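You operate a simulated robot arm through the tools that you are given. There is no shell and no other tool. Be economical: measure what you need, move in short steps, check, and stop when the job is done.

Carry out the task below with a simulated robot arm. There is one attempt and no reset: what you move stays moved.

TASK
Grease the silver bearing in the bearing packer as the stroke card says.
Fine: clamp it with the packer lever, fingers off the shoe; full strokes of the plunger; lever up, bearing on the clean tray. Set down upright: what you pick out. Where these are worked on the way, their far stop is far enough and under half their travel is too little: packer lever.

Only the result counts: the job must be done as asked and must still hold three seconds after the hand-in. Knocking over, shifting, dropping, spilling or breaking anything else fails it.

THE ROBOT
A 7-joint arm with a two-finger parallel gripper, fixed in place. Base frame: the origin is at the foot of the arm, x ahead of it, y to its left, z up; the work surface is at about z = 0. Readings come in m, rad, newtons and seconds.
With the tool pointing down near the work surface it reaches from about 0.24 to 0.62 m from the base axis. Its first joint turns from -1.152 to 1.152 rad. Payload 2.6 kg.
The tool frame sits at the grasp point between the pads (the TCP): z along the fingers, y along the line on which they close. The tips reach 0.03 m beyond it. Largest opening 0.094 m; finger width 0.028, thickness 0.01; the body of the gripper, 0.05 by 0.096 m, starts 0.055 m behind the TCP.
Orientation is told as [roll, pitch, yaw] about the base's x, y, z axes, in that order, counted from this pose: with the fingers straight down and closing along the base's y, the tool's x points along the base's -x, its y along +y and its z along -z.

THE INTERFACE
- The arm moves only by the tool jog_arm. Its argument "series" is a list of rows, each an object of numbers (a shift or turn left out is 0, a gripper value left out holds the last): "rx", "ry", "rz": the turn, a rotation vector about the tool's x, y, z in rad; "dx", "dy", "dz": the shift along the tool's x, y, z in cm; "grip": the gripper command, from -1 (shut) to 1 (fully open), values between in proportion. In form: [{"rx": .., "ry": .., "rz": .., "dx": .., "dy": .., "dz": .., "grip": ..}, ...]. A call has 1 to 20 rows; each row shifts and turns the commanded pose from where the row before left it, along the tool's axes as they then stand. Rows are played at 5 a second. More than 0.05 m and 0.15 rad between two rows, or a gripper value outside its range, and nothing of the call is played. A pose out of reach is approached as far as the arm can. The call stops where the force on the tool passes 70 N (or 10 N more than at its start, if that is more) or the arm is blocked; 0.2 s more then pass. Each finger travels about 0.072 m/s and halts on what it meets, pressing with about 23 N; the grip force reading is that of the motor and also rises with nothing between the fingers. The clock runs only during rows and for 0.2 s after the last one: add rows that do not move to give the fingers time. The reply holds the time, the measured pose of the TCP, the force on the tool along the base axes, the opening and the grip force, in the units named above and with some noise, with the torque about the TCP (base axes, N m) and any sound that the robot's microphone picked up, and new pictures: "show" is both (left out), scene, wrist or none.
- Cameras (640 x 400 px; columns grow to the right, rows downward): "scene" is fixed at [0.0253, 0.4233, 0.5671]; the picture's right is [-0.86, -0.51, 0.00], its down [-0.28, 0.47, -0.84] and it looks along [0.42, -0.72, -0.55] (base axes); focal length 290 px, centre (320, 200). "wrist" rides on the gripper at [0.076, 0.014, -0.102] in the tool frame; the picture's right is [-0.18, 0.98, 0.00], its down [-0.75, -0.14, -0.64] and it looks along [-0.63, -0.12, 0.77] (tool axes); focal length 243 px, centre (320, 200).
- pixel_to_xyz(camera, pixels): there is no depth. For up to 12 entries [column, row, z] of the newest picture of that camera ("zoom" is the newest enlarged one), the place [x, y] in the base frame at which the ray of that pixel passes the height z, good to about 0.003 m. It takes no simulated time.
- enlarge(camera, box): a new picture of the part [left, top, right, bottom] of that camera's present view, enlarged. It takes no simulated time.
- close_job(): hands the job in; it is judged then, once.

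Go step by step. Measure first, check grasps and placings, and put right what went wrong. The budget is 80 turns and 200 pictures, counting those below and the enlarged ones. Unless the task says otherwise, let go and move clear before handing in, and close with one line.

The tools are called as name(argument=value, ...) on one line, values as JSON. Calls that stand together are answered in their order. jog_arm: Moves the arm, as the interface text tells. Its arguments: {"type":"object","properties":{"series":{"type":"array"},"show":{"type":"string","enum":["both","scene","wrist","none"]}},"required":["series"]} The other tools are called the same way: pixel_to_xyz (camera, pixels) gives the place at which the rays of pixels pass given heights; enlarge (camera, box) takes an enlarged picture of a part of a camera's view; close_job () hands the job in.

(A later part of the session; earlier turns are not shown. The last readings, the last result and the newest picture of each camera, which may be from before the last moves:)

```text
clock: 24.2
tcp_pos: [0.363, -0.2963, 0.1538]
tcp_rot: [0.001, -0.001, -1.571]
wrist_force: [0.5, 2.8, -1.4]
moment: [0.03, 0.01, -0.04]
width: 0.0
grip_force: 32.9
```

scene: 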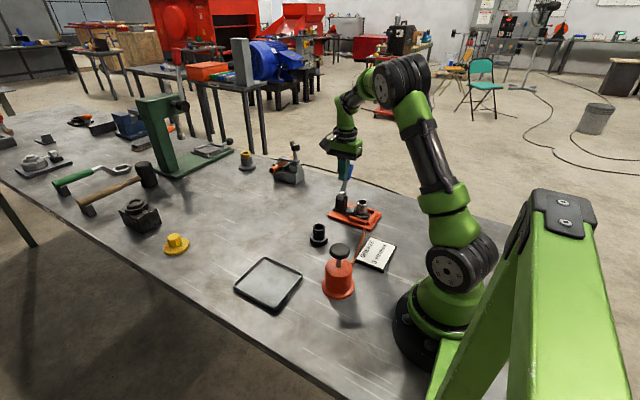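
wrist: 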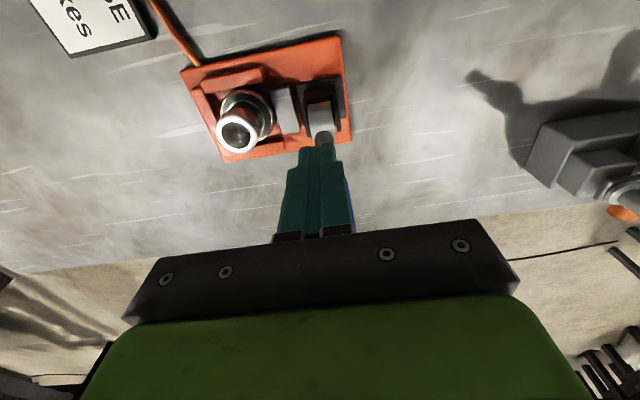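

jog_arm(series=[{"dx": -0.3}, {"dx": -0.3}, {"dx": -0.3}, {}])

enlarge(camera="wrist", box=[200, 30, 400, 180])

enlarge(camera="scene", box=[304, 140, 400, 220])

```text
clock: 25.2
tcp_pos: [0.3642, -0.3073, 0.1536]
tcp_rot: [0.0, 0.0, -1.571]
wrist_force: [1.6, 0.8, 1.2]
moment: [0.02, -0.04, -0.02]
width: 0.0
grip_force: 33.4
```

scene: 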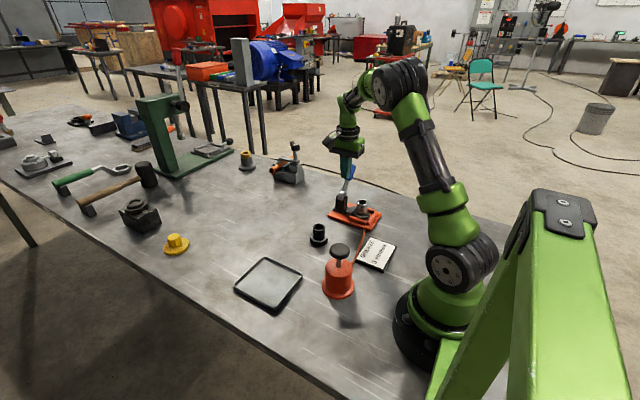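
wrist: 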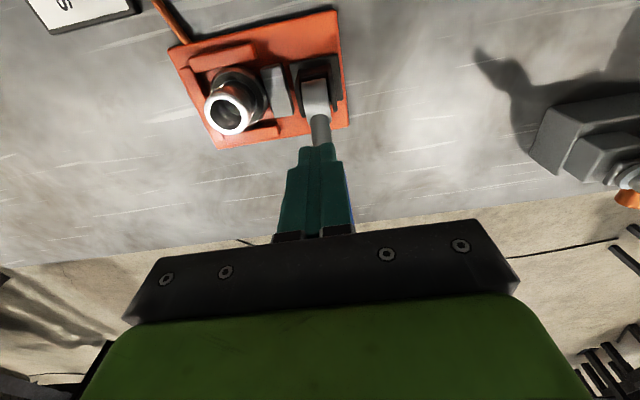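

```text
2.67 times, centred on (300, 105) of wrist
```

zoom: 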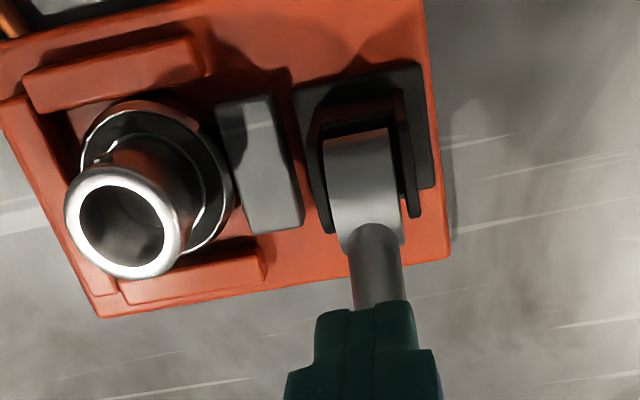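

```text
5.00 times, centred on (352, 180) of scene
```

zoom: 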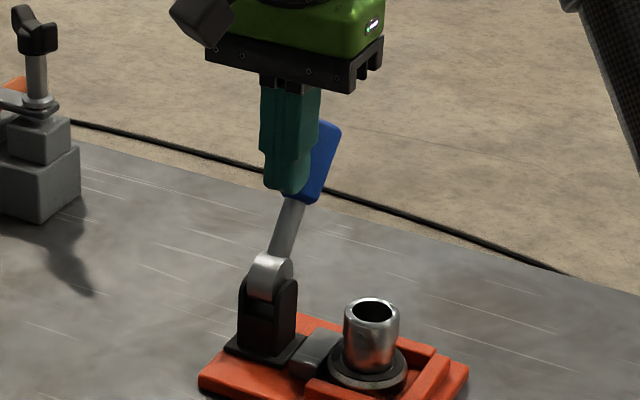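

The lever moves freely toward -y (forces ~2 N) and the shoe has advanced toward the bearing, so that's the clamp direction. Continue following the arc with the closed fingertips, three steps then check.

jog_arm(series=[{"dx": -0.5, "dz": -0.6}, {"dx": -0.5, "dz": -0.6}, {"dx": -1.1, "dz": 0.8}, {"dx": -0.9, "dz": 0.86}, {}])

enlarge(camera="wrist", box=[200, 0, 400, 150])

enlarge(camera="scene", box=[304, 140, 400, 220])

```text
clock: 26.4
tcp_pos: [0.3646, -0.3358, 0.1482]
tcp_rot: [-0.001, 0.0, -1.572]
wrist_force: [-0.7, 0.4, 0.7]
moment: [-0.01, 0.03, 0.0]
width: 0.0
grip_force: 33.0
```

scene: 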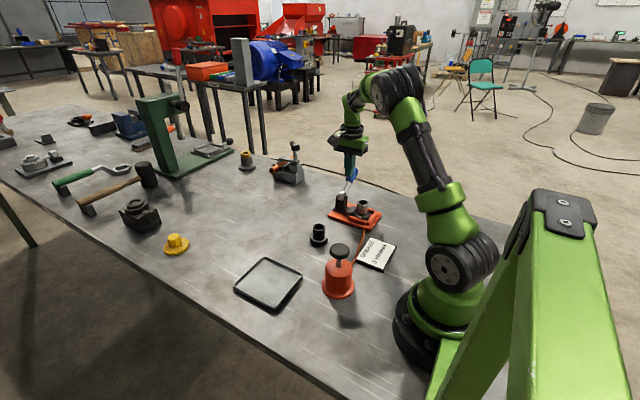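
wrist: 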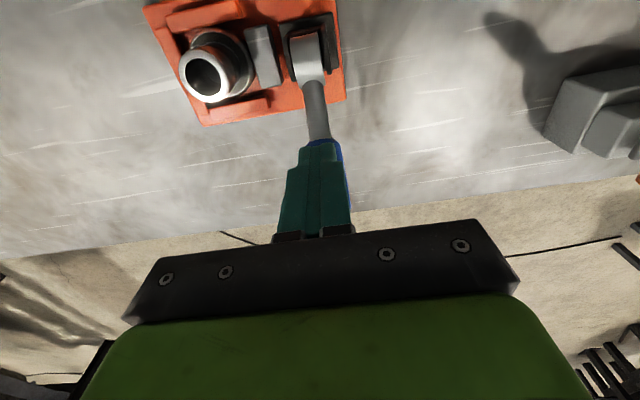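

```text
2.67 times, centred on (300, 75) of wrist
```

zoom: 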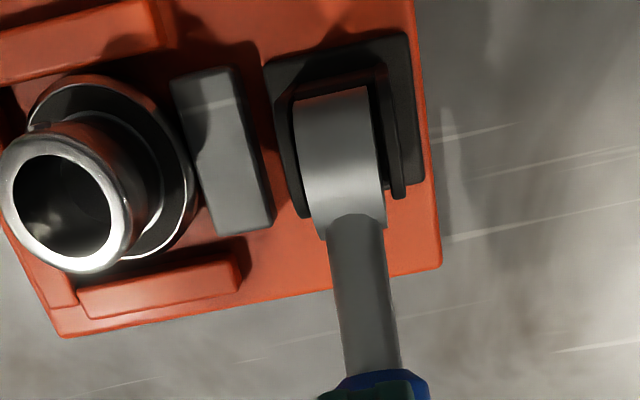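

```text
5.00 times, centred on (352, 180) of scene
```

zoom: 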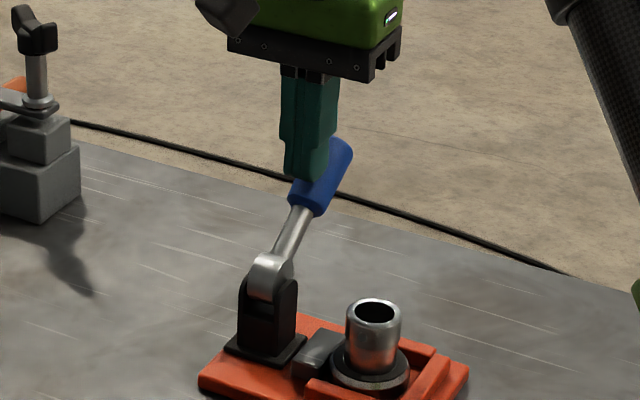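

The shoe is now against the flange and the lever is about 50° over. Continue the arc.

jog_arm(series=[{"dx": -0.75, "dz": 0.98}, {"dx": -0.6, "dz": 1.08}, {"dx": -0.4, "dz": 1.15}, {}])

enlarge(camera="wrist", box=[200, 0, 400, 150])

enlarge(camera="scene", box=[304, 140, 400, 220])

```text
clock: 27.4
tcp_pos: [0.3641, -0.3528, 0.1162]
tcp_rot: [-0.001, -0.001, -1.569]
wrist_force: [-0.7, -1.7, 0.7]
moment: [-0.08, -0.03, 0.01]
width: 0.0
grip_force: 32.9
```

scene: 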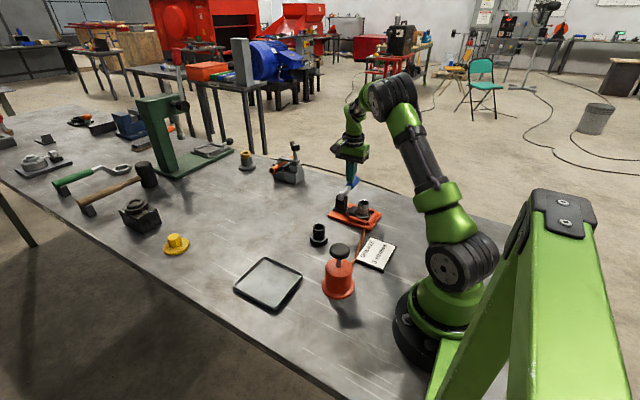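
wrist: 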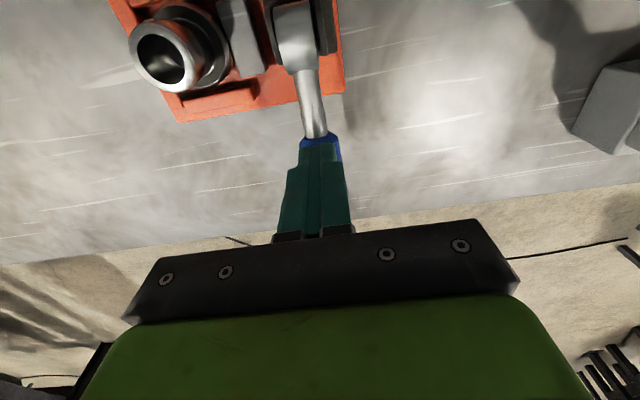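

```text
2.67 times, centred on (300, 75) of wrist
```

zoom: 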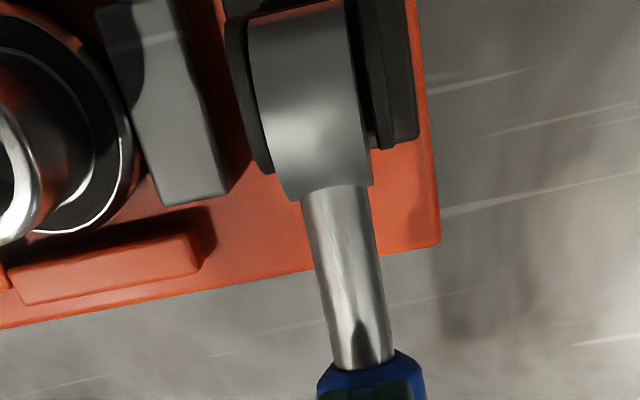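

```text
5.00 times, centred on (352, 180) of scene
```

zoom: 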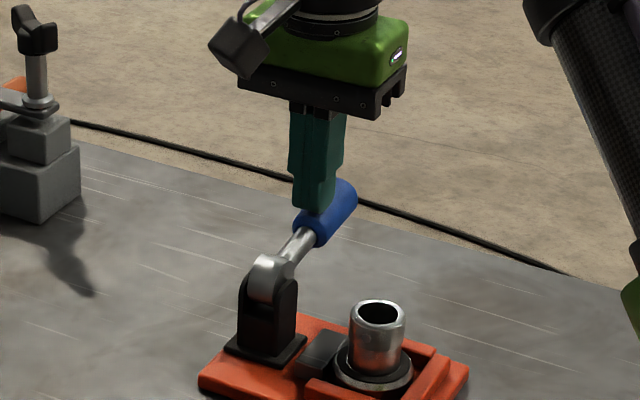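

Lever is near 75–80°; shoe continues forward. Press straight down in small steps to find the far stop.

jog_arm(series=[{"dz": 0.5}, {"dz": 0.5}, {}], show="none")

```text
clock: 28.2
tcp_pos: [0.3657, -0.352, 0.1062]
tcp_rot: [0.001, 0.001, -1.57]
wrist_force: [-0.4, 0.6, -0.6]
moment: [0.03, -0.01, -0.01]
width: 0.0
grip_force: 32.9
```

jog_arm(series=[{"dz": 0.5}, {"dz": 0.5}, {}])

enlarge(camera="scene", box=[304, 140, 400, 220])

```text
clock: 28.9
tcp_pos: [0.3665, -0.3548, 0.1054]
tcp_rot: [0.012, -0.005, -1.575]
wrist_force: [-3.6, 4.1, 11.9]
moment: [0.03, 0.11, -0.05]
width: 0.0
grip_force: 33.0
stopped in row 3: the force on the tool passed its limit at 73 N (the readings are from after the stop); the commanded pose is now the measured one
```

scene: 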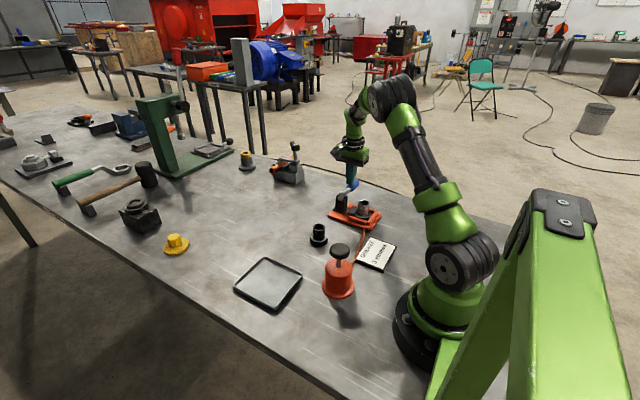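
wrist: 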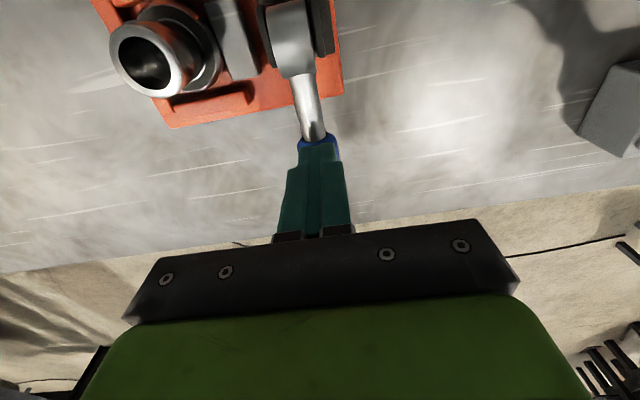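

```text
5.00 times, centred on (352, 180) of scene
```

zoom: 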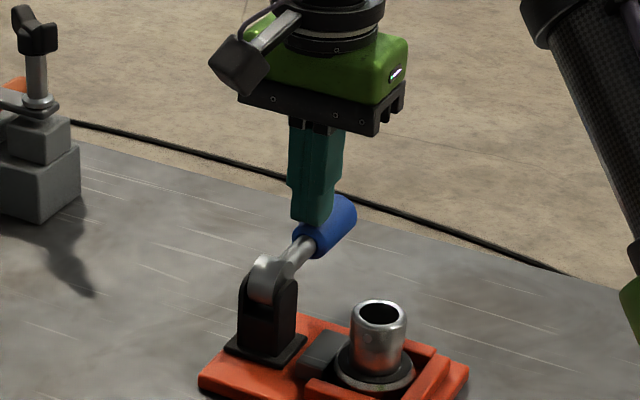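

Hard stop reached at the lever's far end (73 N), bearing pressed against the back rail. Now I'll retreat upward, turn yaw back to 0 and move toward the pump to measure it.

jog_arm(series=[{"dz": -4}, {"dz": -5}, {"dz": -5}, {"rz": -0.15, "dx": 2}, {"rz": -0.15, "dx": 2}, {"rz": -0.15, "dx": 2}, {"rz": -0.15, "dx": 2}, {"rz": -0.15, "dx": 2}, {"rz": -0.15, "dx": 2}, {"rz": -0.15, "dx": 2}, {"rz": -0.15, "dx": 2}, {"rz": -0.15}, {"rz": -0.15}, {"rz": -0.0708}, {}])

enlarge(camera="scene", box=[304, 160, 400, 220])

enlarge(camera="scene", box=[300, 235, 380, 305])

```text
clock: 32.1
tcp_pos: [0.2894, -0.2228, 0.2439]
tcp_rot: [-0.005, -0.011, 0.0]
wrist_force: [0.9, 0.2, -0.6]
moment: [-0.01, 0.03, 0.02]
width: 0.0001
grip_force: 33.3
```

scene: 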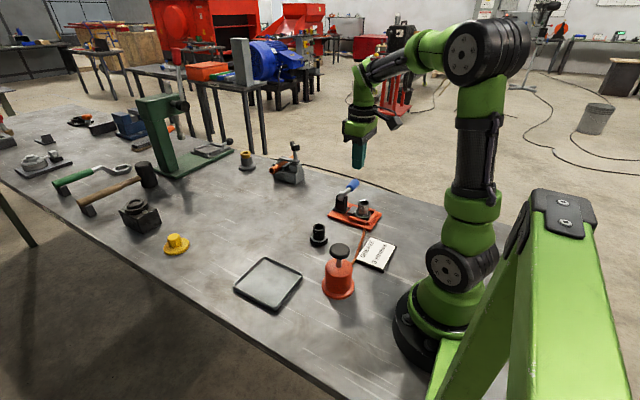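
wrist: 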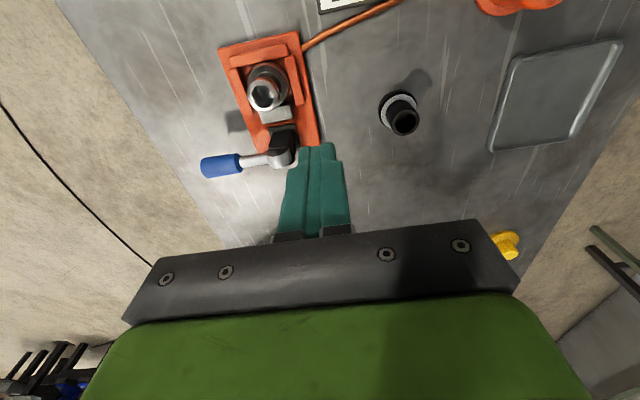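

```text
6.67 times, centred on (352, 190) of scene
```

zoom: 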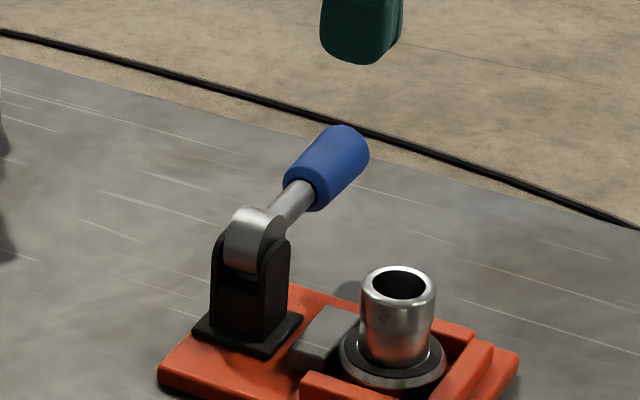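

```text
5.71 times, centred on (340, 270) of scene
```

zoom: 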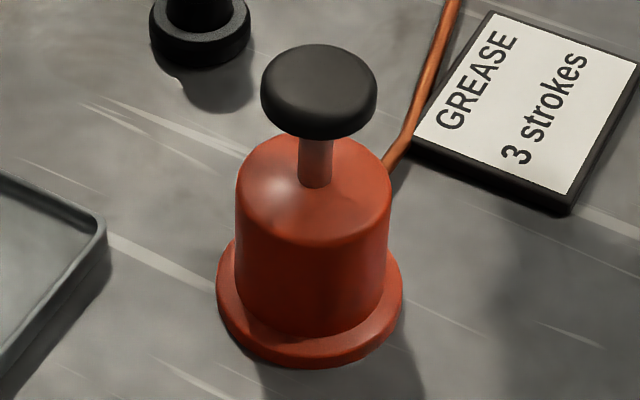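

The lever stays down and the bearing is clamped. The pump knob triangulates to about (0.222,0.007), top z≈0.13. I'll move near it, high up, to see it with the wrist camera and test reach.

jog_arm(series=[{"dz": -2, "dy": 4}, {"dy": 4.5}, {"dy": 4.5}, {"dy": 4.5}, {"dy": 4.5, "dx": 1}, {"dx": 1}, {}])

enlarge(camera="wrist", box=[220, 0, 420, 150])

enlarge(camera="scene", box=[290, 190, 390, 300])

```text
clock: 33.7
tcp_pos: [0.27, -0.003, 0.2625]
tcp_rot: [-0.003, -0.01, -0.006]
wrist_force: [0.8, 0.6, 0.6]
moment: [0.03, -0.03, -0.01]
width: 0.0
grip_force: 32.6
```

scene: 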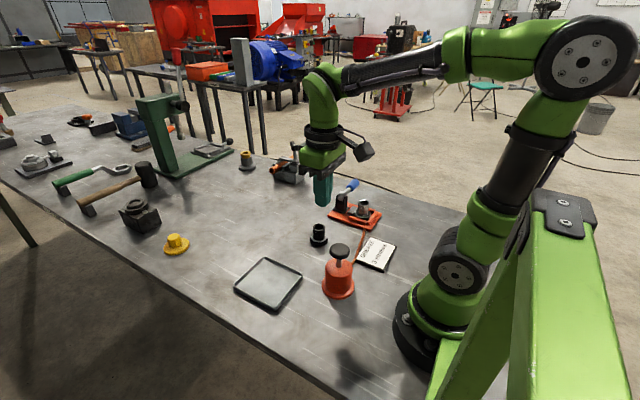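
wrist: 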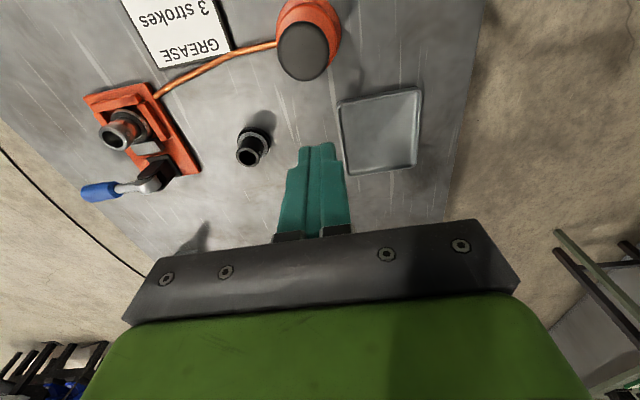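

```text
2.67 times, centred on (320, 75) of wrist
```

zoom: 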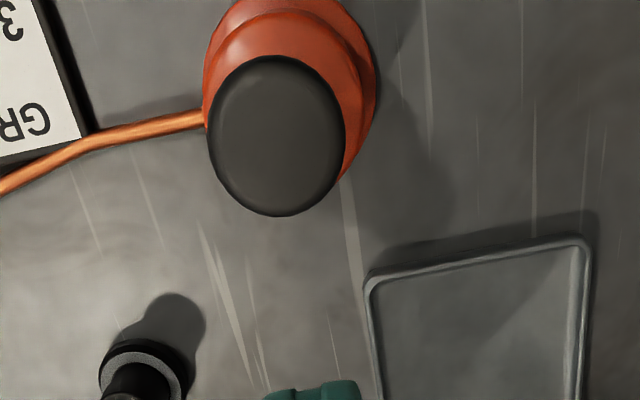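

```text
3.64 times, centred on (340, 245) of scene
```

zoom: 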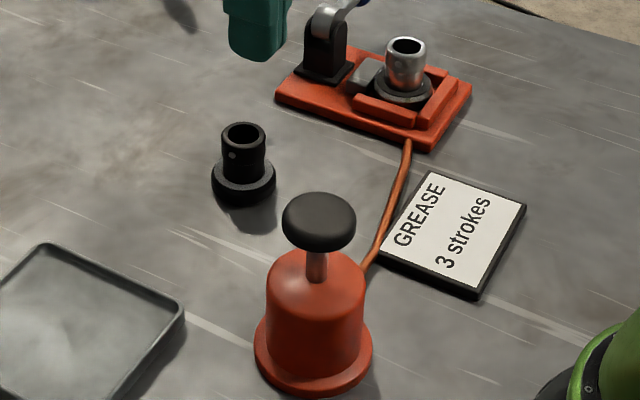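

Knob top at wrist (303,50) and scene (340,249); triangulate.

pixel_to_xyz(camera="wrist", pixels=[[303, 50, 0.1], [303, 50, 0.12], [303, 50, 0.14], [309, 30, 0.01]])

pixel_to_xyz(camera="scene", pixels=[[340, 248.5, 0.1], [340, 248.5, 0.12], [340, 248.5, 0.14], [338.3, 287, 0.005]])

```text
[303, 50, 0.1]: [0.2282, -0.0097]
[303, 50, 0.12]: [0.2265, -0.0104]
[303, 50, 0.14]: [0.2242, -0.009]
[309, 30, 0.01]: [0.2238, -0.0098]
```

```text
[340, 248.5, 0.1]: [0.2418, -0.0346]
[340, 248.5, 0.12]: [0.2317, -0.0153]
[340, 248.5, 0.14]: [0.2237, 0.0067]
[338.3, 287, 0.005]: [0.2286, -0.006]
```

Agreement at z≈0.125: knob centre (0.227,-0.009). Move over it and test reach with vertical tool.

jog_arm(series=[{"dx": 2, "dy": -0.6, "dz": 2}, {"dx": 1.9, "dz": 2}, {"dz": 2.5}, {}, {}])

enlarge(camera="scene", box=[290, 210, 390, 300])

```text
clock: 34.9
tcp_pos: [0.229, -0.0103, 0.1964]
tcp_rot: [-0.005, -0.01, -0.004]
wrist_force: [0.6, -0.2, -0.4]
moment: [0.0, 0.0, -0.01]
width: 0.0
grip_force: 32.9
```

scene: 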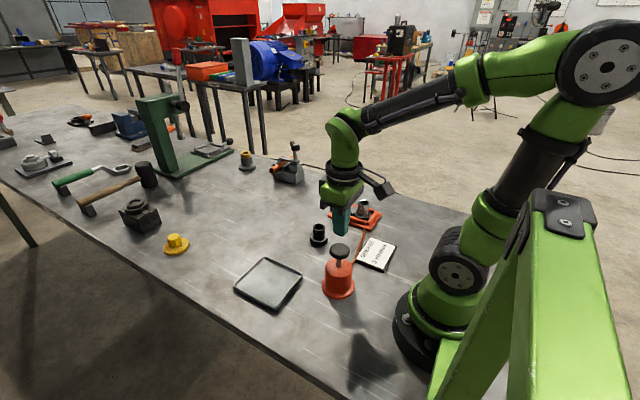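
wrist: 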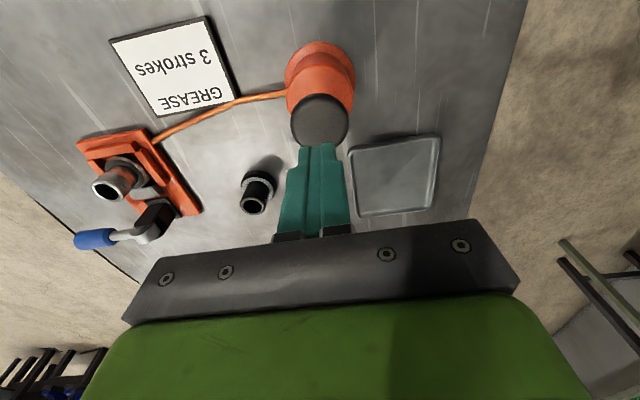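

```text
4.44 times, centred on (340, 255) of scene
```

zoom: 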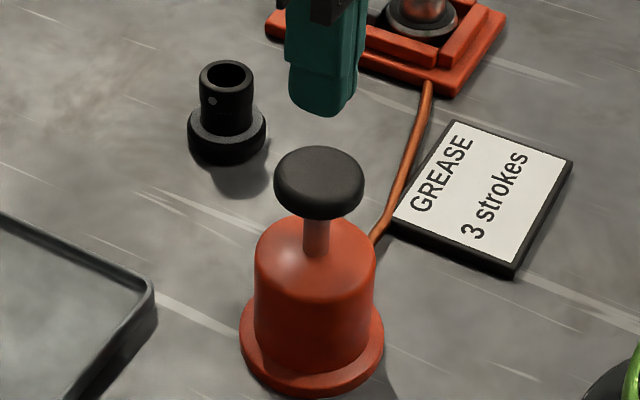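

Reach is fine. The knob (319,120) sits ~9 mm closer to the base than the TCP line; shift and descend to just above it.

jog_arm(series=[{"dx": 0.8}, {"dz": 1.5}, {"dz": 1.5}, {}, {}])

enlarge(camera="scene", box=[300, 220, 380, 300])

```text
clock: 36.1
tcp_pos: [0.2236, -0.0089, 0.1664]
tcp_rot: [-0.002, -0.01, -0.003]
wrist_force: [-0.3, 0.3, -0.4]
moment: [-0.02, -0.01, -0.02]
width: 0.0001
grip_force: 32.8
```

scene: 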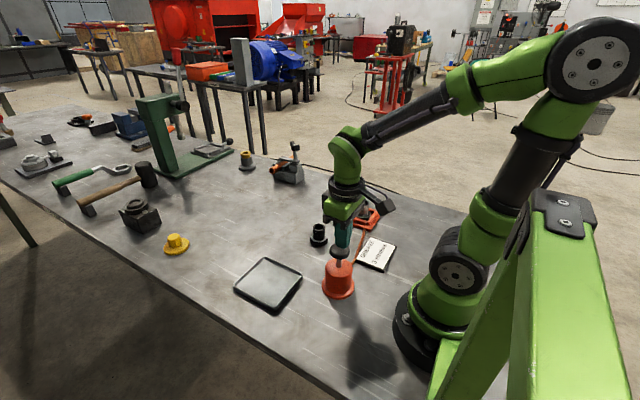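
wrist: 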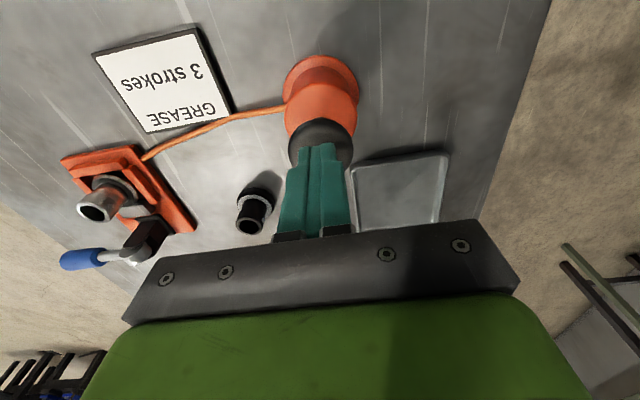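

```text
5.00 times, centred on (340, 260) of scene
```

zoom: 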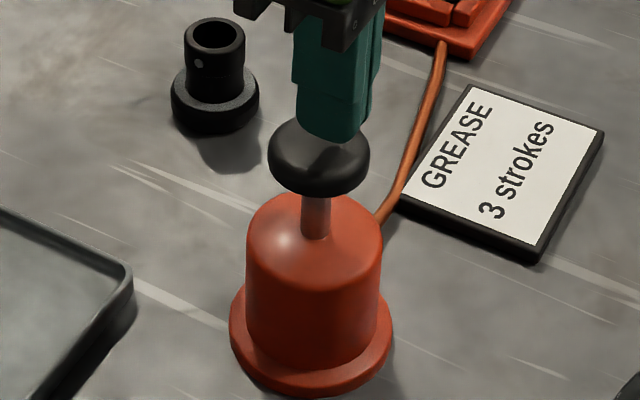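

Fingertips are just above the knob, centred. Press down in small steps to learn the resistance.

jog_arm(series=[{"dz": 0.5}, {"dz": 0.5}, {"dz": 0.5}, {}], show="none")

```text
clock: 37.1
tcp_pos: [0.2238, -0.0089, 0.1505]
tcp_rot: [-0.003, -0.01, -0.002]
wrist_force: [0.4, 0.0, 1.0]
moment: [-0.01, 0.05, -0.01]
width: 0.0
grip_force: 33.2
```

jog_arm(series=[{"dz": 0.4}, {"dz": 0.4}, {}])

enlarge(camera="scene", box=[300, 220, 380, 300])

```text
clock: 37.9
tcp_pos: [0.2245, -0.0095, 0.1428]
tcp_rot: [-0.005, -0.008, -0.003]
wrist_force: [-0.2, -0.4, 0.9]
moment: [-0.02, -0.01, 0.0]
width: 0.0
grip_force: 33.1
```

scene: 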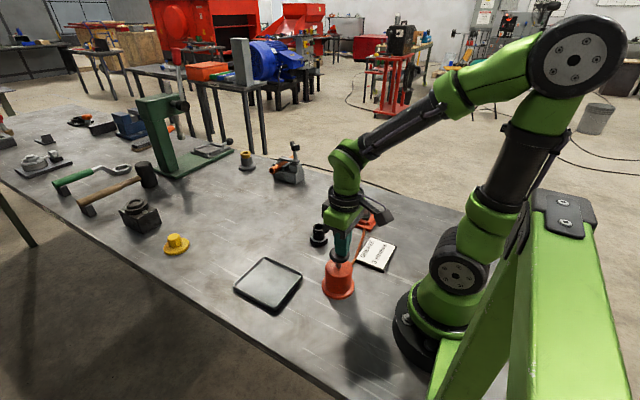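
wrist: 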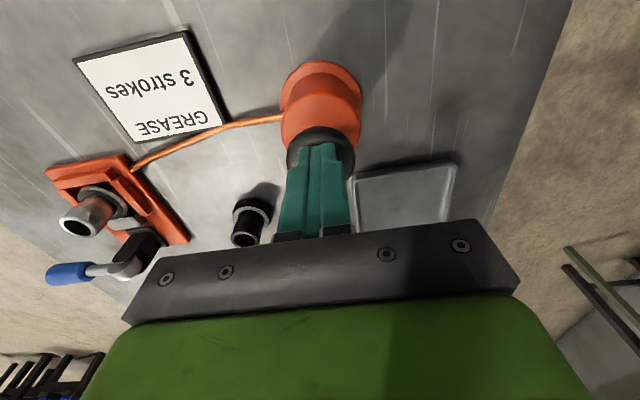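

```text
5.00 times, centred on (340, 260) of scene
```

zoom: 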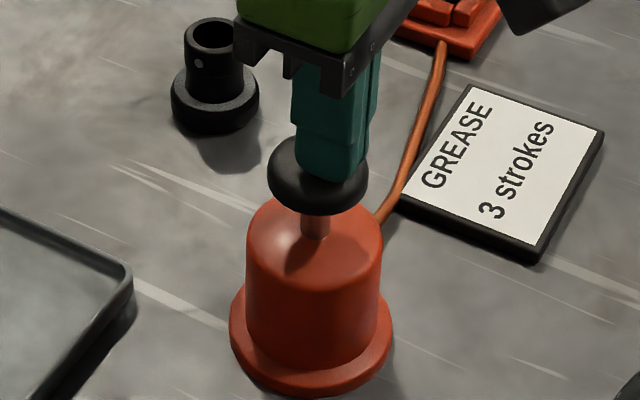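

The knob moves down (neck visibly shorter) with very light resistance. Continue to the bottom.

jog_arm(series=[{"dz": 0.4}, {"dz": 0.4}, {"dz": 0.4}, {}])

enlarge(camera="scene", box=[300, 220, 380, 300])

```text
clock: 38.9
tcp_pos: [0.2248, -0.0081, 0.1318]
tcp_rot: [-0.004, -0.011, -0.004]
wrist_force: [0.7, 0.0, 2.4]
moment: [0.03, 0.01, 0.01]
width: 0.0
grip_force: 33.0
```

scene: 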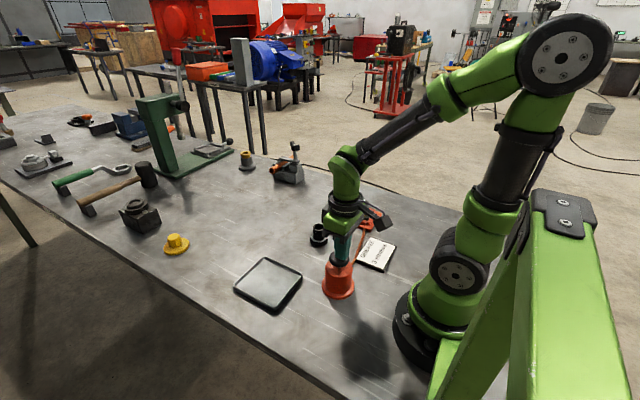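
wrist: 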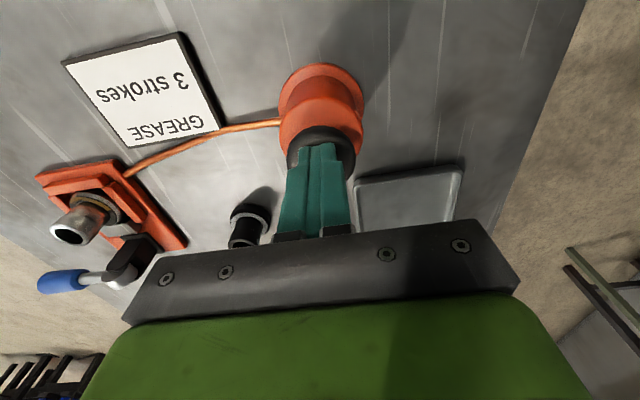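

```text
5.00 times, centred on (340, 260) of scene
```

zoom: 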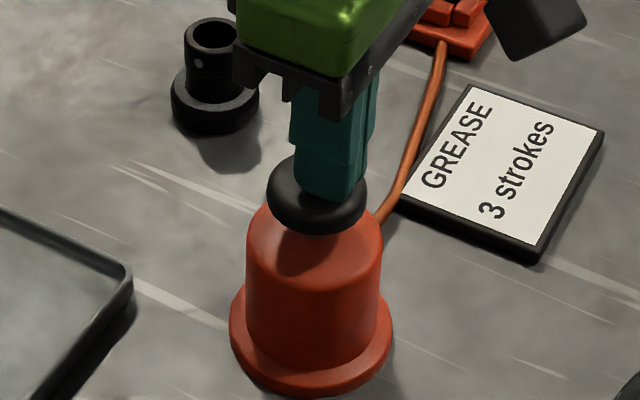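

Near the bottom; push on until a firm stop shows.

jog_arm(series=[{"dz": 0.2}, {"dz": 0.2}, {"dz": 0.2}, {}], show="none")

```text
clock: 39.9
tcp_pos: [0.2251, -0.0097, 0.125]
tcp_rot: [-0.002, -0.01, -0.001]
wrist_force: [-1.3, -0.4, 10.9]
moment: [0.01, 0.27, 0.1]
width: 0.0001
grip_force: 32.8
```

jog_arm(series=[{"dz": 0.15}, {"dz": 0.15}, {}])

enlarge(camera="scene", box=[300, 220, 380, 300])

```text
clock: 40.7
tcp_pos: [0.224, -0.0098, 0.1221]
tcp_rot: [-0.003, -0.009, -0.005]
wrist_force: [-20.4, -2.8, 48.3]
moment: [-0.09, 0.95, 0.01]
width: 0.0
grip_force: 32.8
```

scene: 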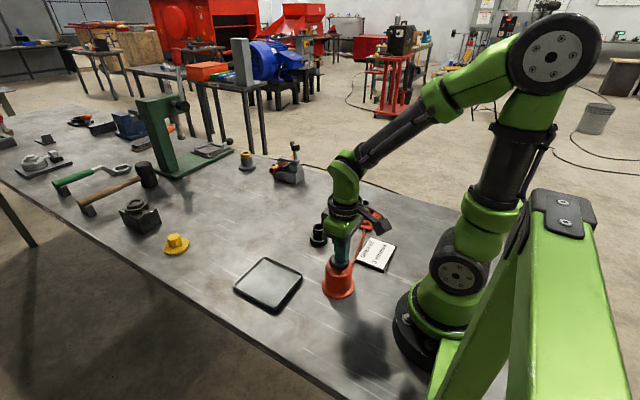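
wrist: 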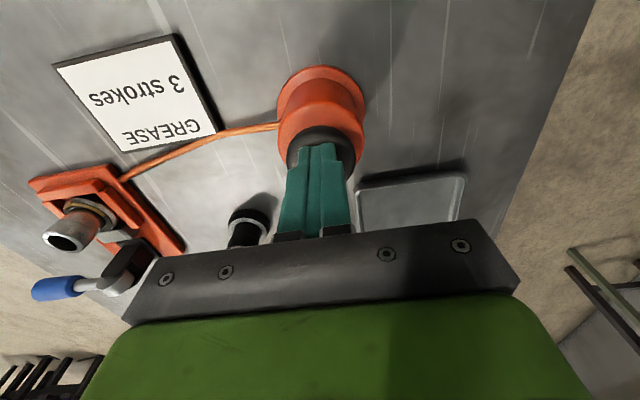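

```text
5.00 times, centred on (340, 260) of scene
```

zoom: 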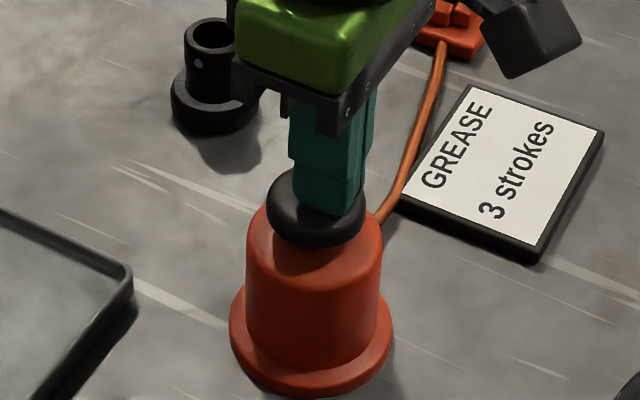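

Firm bottom at z≈0.123 (48 N): stroke 1 done. Rise fully and check the knob springs back.

jog_arm(series=[{"dz": -0.8}, {"dz": -1.0}, {"dz": -1.2}, {"dz": -1.2}, {"dz": -1}, {}, {}], show="scene")

enlarge(camera="scene", box=[300, 220, 380, 300])

```text
clock: 42.3
tcp_pos: [0.2253, -0.0096, 0.1759]
tcp_rot: [-0.003, -0.012, -0.003]
wrist_force: [0.1, 0.2, -0.6]
moment: [0.02, 0.01, 0.01]
width: 0.0003
grip_force: 32.9
```

scene: 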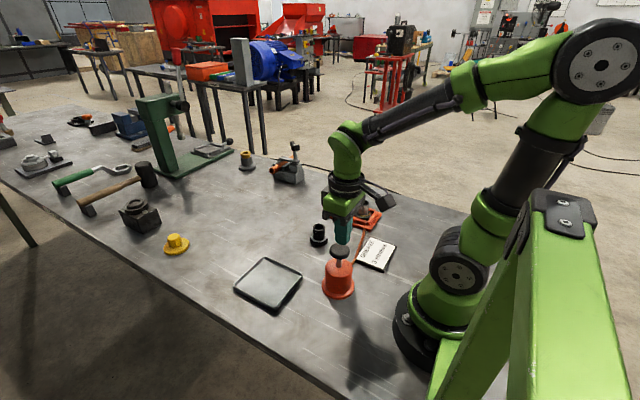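

```text
5.00 times, centred on (340, 260) of scene
```

zoom: 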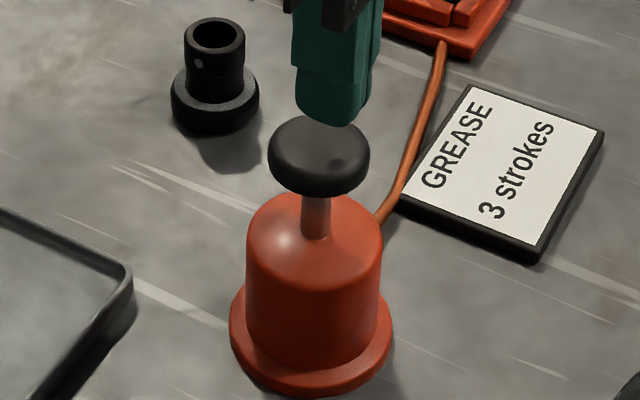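

The knob sprang fully back. Stroke 2: down to the same depth.

jog_arm(series=[{"dz": 1.2}, {"dz": 1.2}, {"dz": 1.1}, {"dz": 1.0}, {"dz": 0.5}, {"dz": 0.3}, {}], show="none")

```text
clock: 43.9
tcp_pos: [0.224, -0.009, 0.123]
tcp_rot: [-0.003, -0.011, -0.005]
wrist_force: [-17.5, -6.5, 51.8]
moment: [-0.17, 0.95, 0.05]
width: 0.0
grip_force: 32.6
```

Stroke 2 is bottomed (52 N at z=0.123). Release fully.

jog_arm(series=[{"dz": -0.8}, {"dz": -1.0}, {"dz": -1.2}, {"dz": -1.2}, {"dz": -1}, {}, {}], show="none")

enlarge(camera="scene", box=[300, 190, 380, 290])

```text
clock: 45.5
tcp_pos: [0.2237, -0.0097, 0.1743]
tcp_rot: [-0.004, -0.01, -0.002]
wrist_force: [0.1, -1.1, 0.2]
moment: [-0.01, 0.0, 0.01]
width: 0.0001
grip_force: 33.4
```

```text
4.00 times, centred on (340, 240) of scene
```

zoom: 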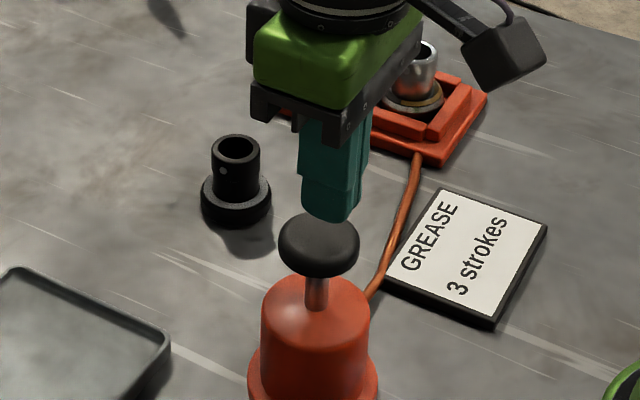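

The knob is back up and a grease ring is showing on the bearing at (415,100). Stroke 3.

jog_arm(series=[{"dz": 1.2}, {"dz": 1.2}, {"dz": 1.0}, {"dz": 1.0}, {"dz": 0.5}, {"dz": 0.3}, {}], show="none")

```text
clock: 47.1
tcp_pos: [0.2252, -0.0095, 0.1231]
tcp_rot: [-0.005, -0.013, -0.005]
wrist_force: [-14.1, -0.6, 49.4]
moment: [-0.04, 0.85, 0.12]
width: 0.0001
grip_force: 32.4
```

Stroke 3 bottomed (49 N). Release, rise clear, and go back to the lever.

jog_arm(series=[{"dz": -1.2}, {"dz": -2}, {"dz": -4}, {"dz": -5}, {"dx": -1.75, "dy": -4.5, "dz": -1}, {"dx": -1.75, "dy": -4.5}, {"dx": -1.75, "dy": -4.5}, {"dx": -1.75, "dy": -4.5}, {"dx": -1.75, "dy": -4.5}, {"dx": -1.75, "dy": -4.5}, {"dx": -1.75, "dy": -4.5}, {"dx": -1.75, "dy": -4.5}, {}], show="scene")

enlarge(camera="scene", box=[300, 180, 400, 300])

```text
clock: 49.9
tcp_pos: [0.3611, -0.3687, 0.2558]
tcp_rot: [-0.003, -0.009, -0.005]
wrist_force: [-0.2, -0.4, 0.8]
moment: [-0.02, 0.01, -0.02]
width: 0.0001
grip_force: 33.0
```

scene: 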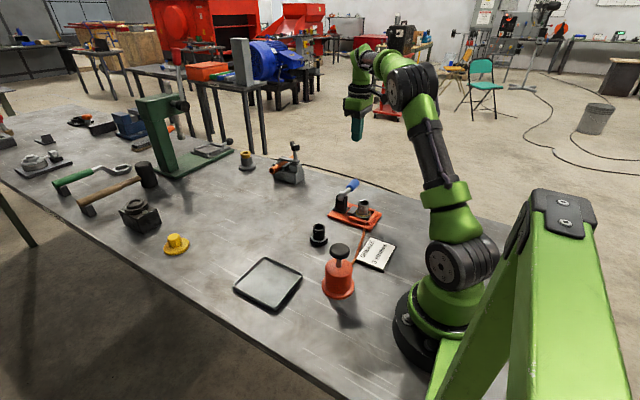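

```text
3.33 times, centred on (350, 240) of scene
```

zoom: 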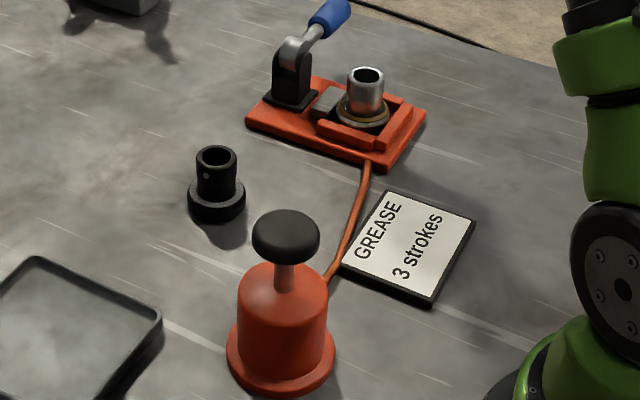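

Three strokes done, knob up, grease ring visible, lever still down. Turn yaw -90° and open the fingers to ~0.065.

jog_arm(series=[{"rz": 0.15, "grip": 0.4}, {"rz": 0.15}, {"rz": 0.15}, {"rz": 0.15}, {"rz": 0.15}, {"rz": 0.15}, {"rz": 0.15}, {"rz": 0.15}, {"rz": 0.15}, {"rz": 0.15}, {"rz": 0.068}, {"dx": -0.3, "dz": 2}, {}])

enlarge(camera="scene", box=[304, 140, 400, 220])

```text
clock: 52.7
tcp_pos: [0.362, -0.3719, 0.2384]
tcp_rot: [0.009, -0.002, -1.57]
wrist_force: [-0.1, -0.3, 0.4]
moment: [-0.02, 0.02, 0.03]
width: 0.0657
grip_force: 0.1
```

scene: 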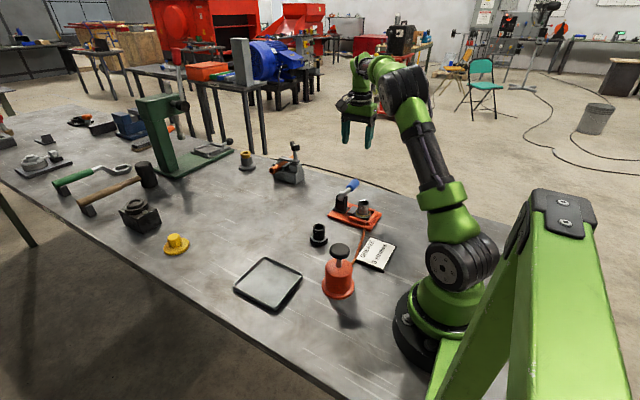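
wrist: 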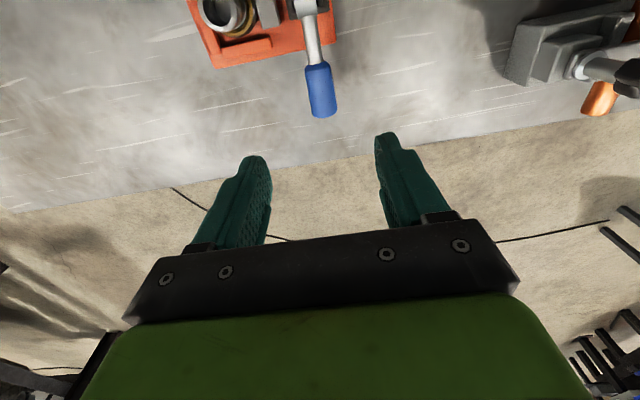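

```text
5.00 times, centred on (352, 180) of scene
```

zoom: 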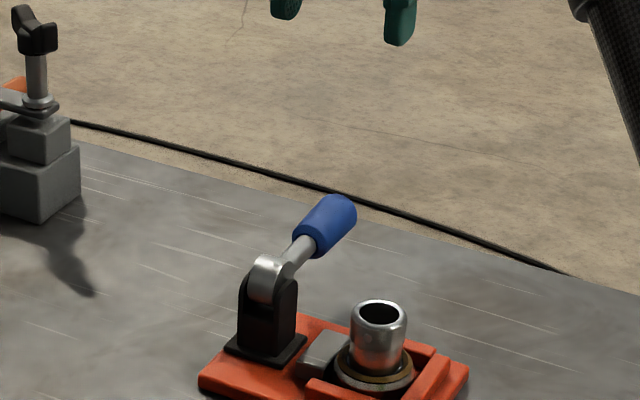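

Knob centre ≈ (0.361,-0.371,0.066), right under the TCP. Descend to straddle it.

jog_arm(series=[{"dz": 4}, {"dz": 4}, {"dz": 4}, {"dz": 2}, {}])

enlarge(camera="scene", box=[304, 140, 400, 220])

```text
clock: 53.9
tcp_pos: [0.3628, -0.3717, 0.096]
tcp_rot: [0.011, -0.004, -1.571]
wrist_force: [-0.8, 0.5, -0.2]
moment: [-0.01, 0.0, -0.03]
width: 0.0659
grip_force: 0.1
```

scene: 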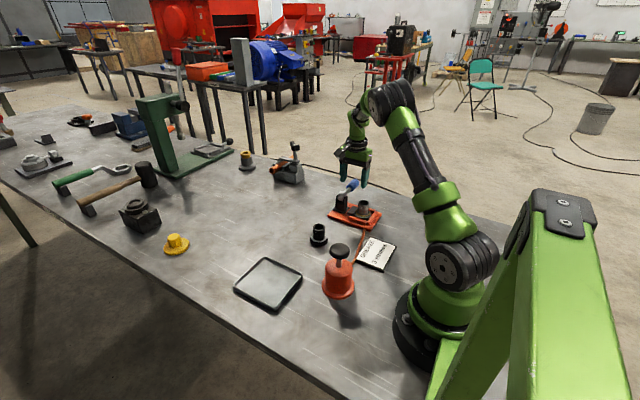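
wrist: 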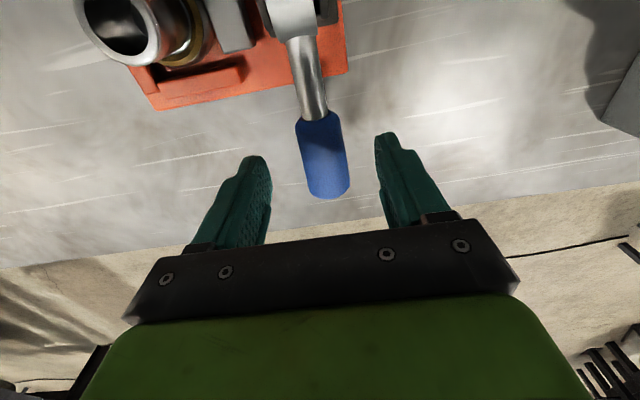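

```text
5.00 times, centred on (352, 180) of scene
```

zoom: 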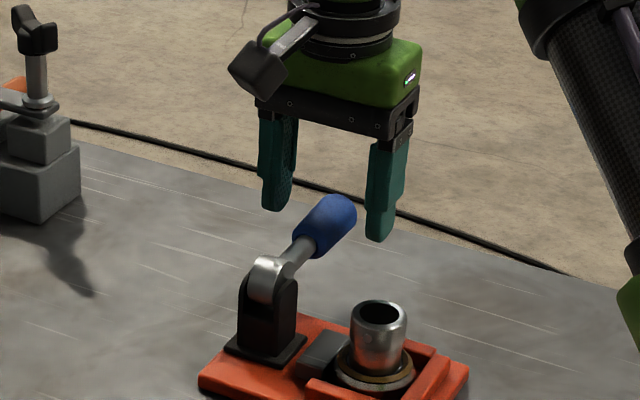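

Centred. Lower to knob height and grip.

jog_arm(series=[{"dz": 1.5}, {"dz": 1.3}, {}, {"grip": -1}, {}, {}, {}])

```text
clock: 55.5
tcp_pos: [0.3652, -0.3723, 0.0693]
tcp_rot: [0.015, -0.006, -1.566]
wrist_force: [26.3, -6.6, -3.8]
moment: [-0.27, -0.05, -0.18]
width: 0.0314
grip_force: 44.6
```

scene: 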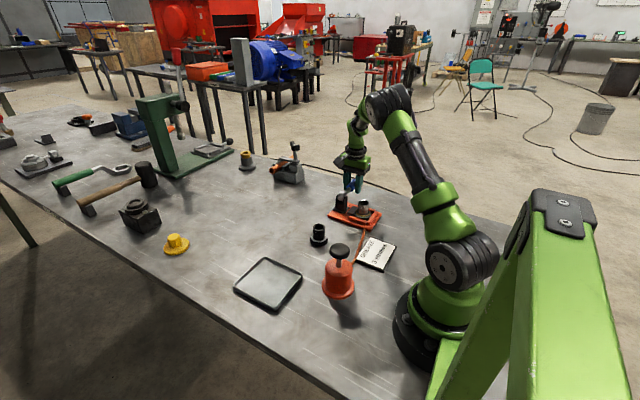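
wrist: 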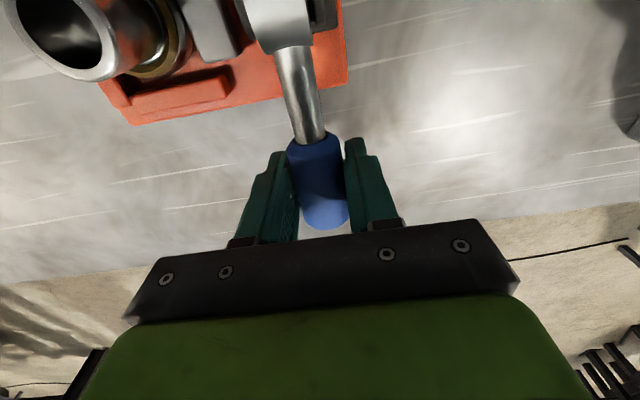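

Gripped with a +26 N side load in x, so the knob sits ~3 mm further +x; relieve it, then lift along the arc for half the way.

jog_arm(series=[{"dy": 0.35}, {}, {"dx": 0.3, "dz": -1.77}, {"dx": 0.6, "dz": -1.54}, {"dx": 0.88, "dz": -1.38}, {}])

enlarge(camera="scene", box=[304, 140, 400, 220])

```text
clock: 56.9
tcp_pos: [0.3658, -0.3566, 0.1173]
tcp_rot: [0.008, -0.011, -1.571]
wrist_force: [4.5, -15.2, -10.7]
moment: [-1.37, 0.04, 0.2]
width: 0.0281
grip_force: 45.1
```

scene: 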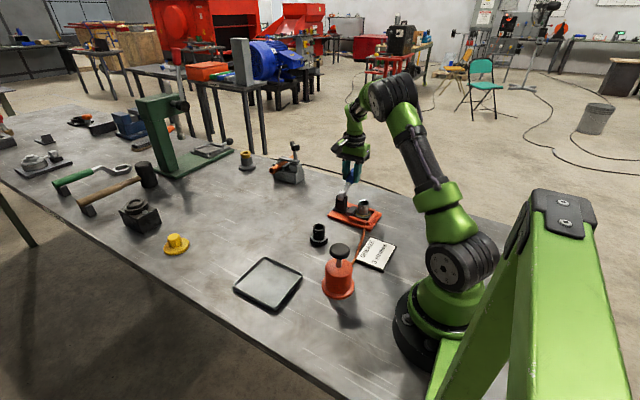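
wrist: 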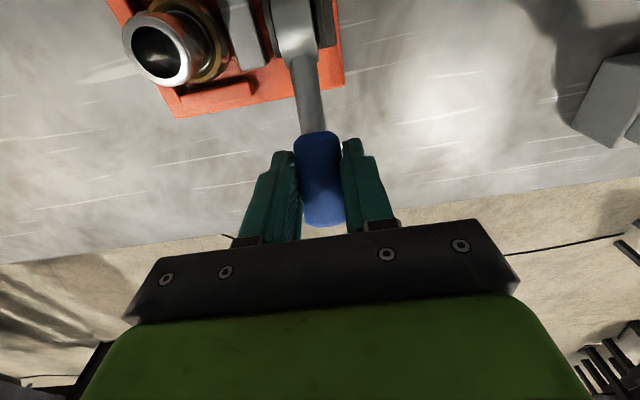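

```text
5.00 times, centred on (352, 180) of scene
```

zoom: 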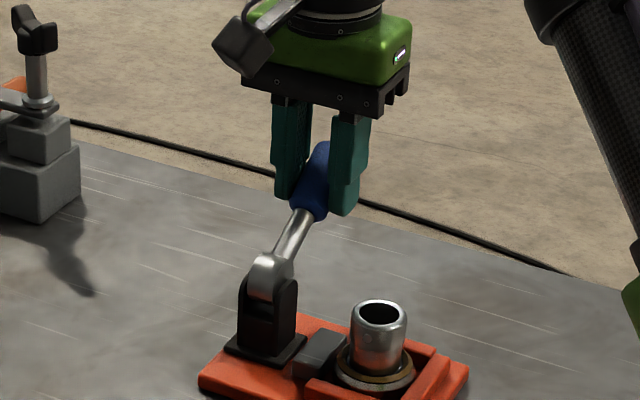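

The lever is following (about 45–50° now). Continue to near its original lean.

jog_arm(series=[{"dx": 1.1, "dz": -1.15}, {"dx": 1.36, "dz": -0.9}, {"dx": 1.3, "dz": -0.5}, {}])

enlarge(camera="scene", box=[304, 140, 400, 220])

```text
clock: 57.9
tcp_pos: [0.3633, -0.3208, 0.1447]
tcp_rot: [0.013, -0.017, -1.57]
wrist_force: [-2.2, -24.2, 14.9]
moment: [-1.42, -0.01, 0.03]
width: 0.0283
grip_force: 44.4
```

scene: 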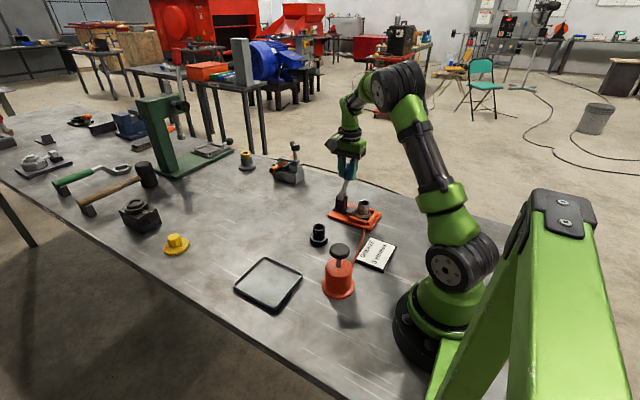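
wrist: 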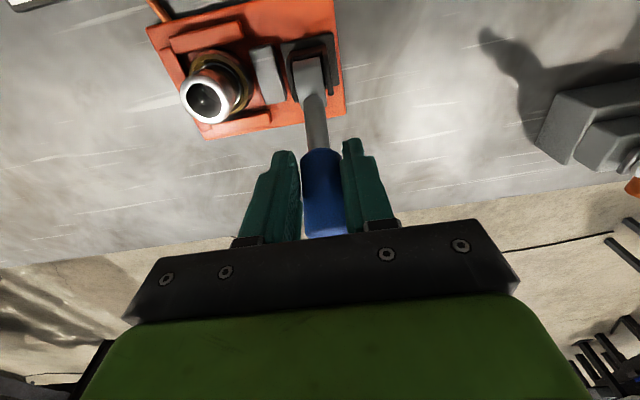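

```text
5.00 times, centred on (352, 180) of scene
```

zoom: 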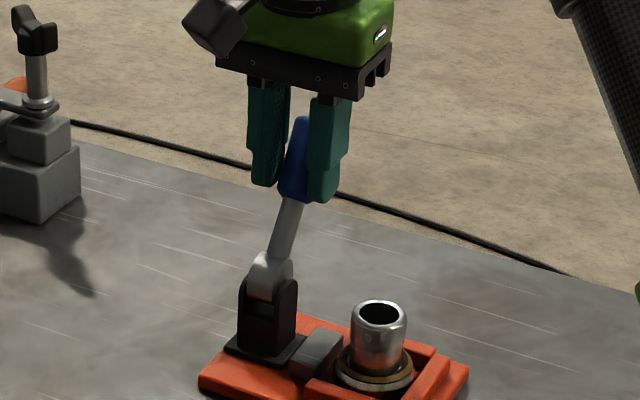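

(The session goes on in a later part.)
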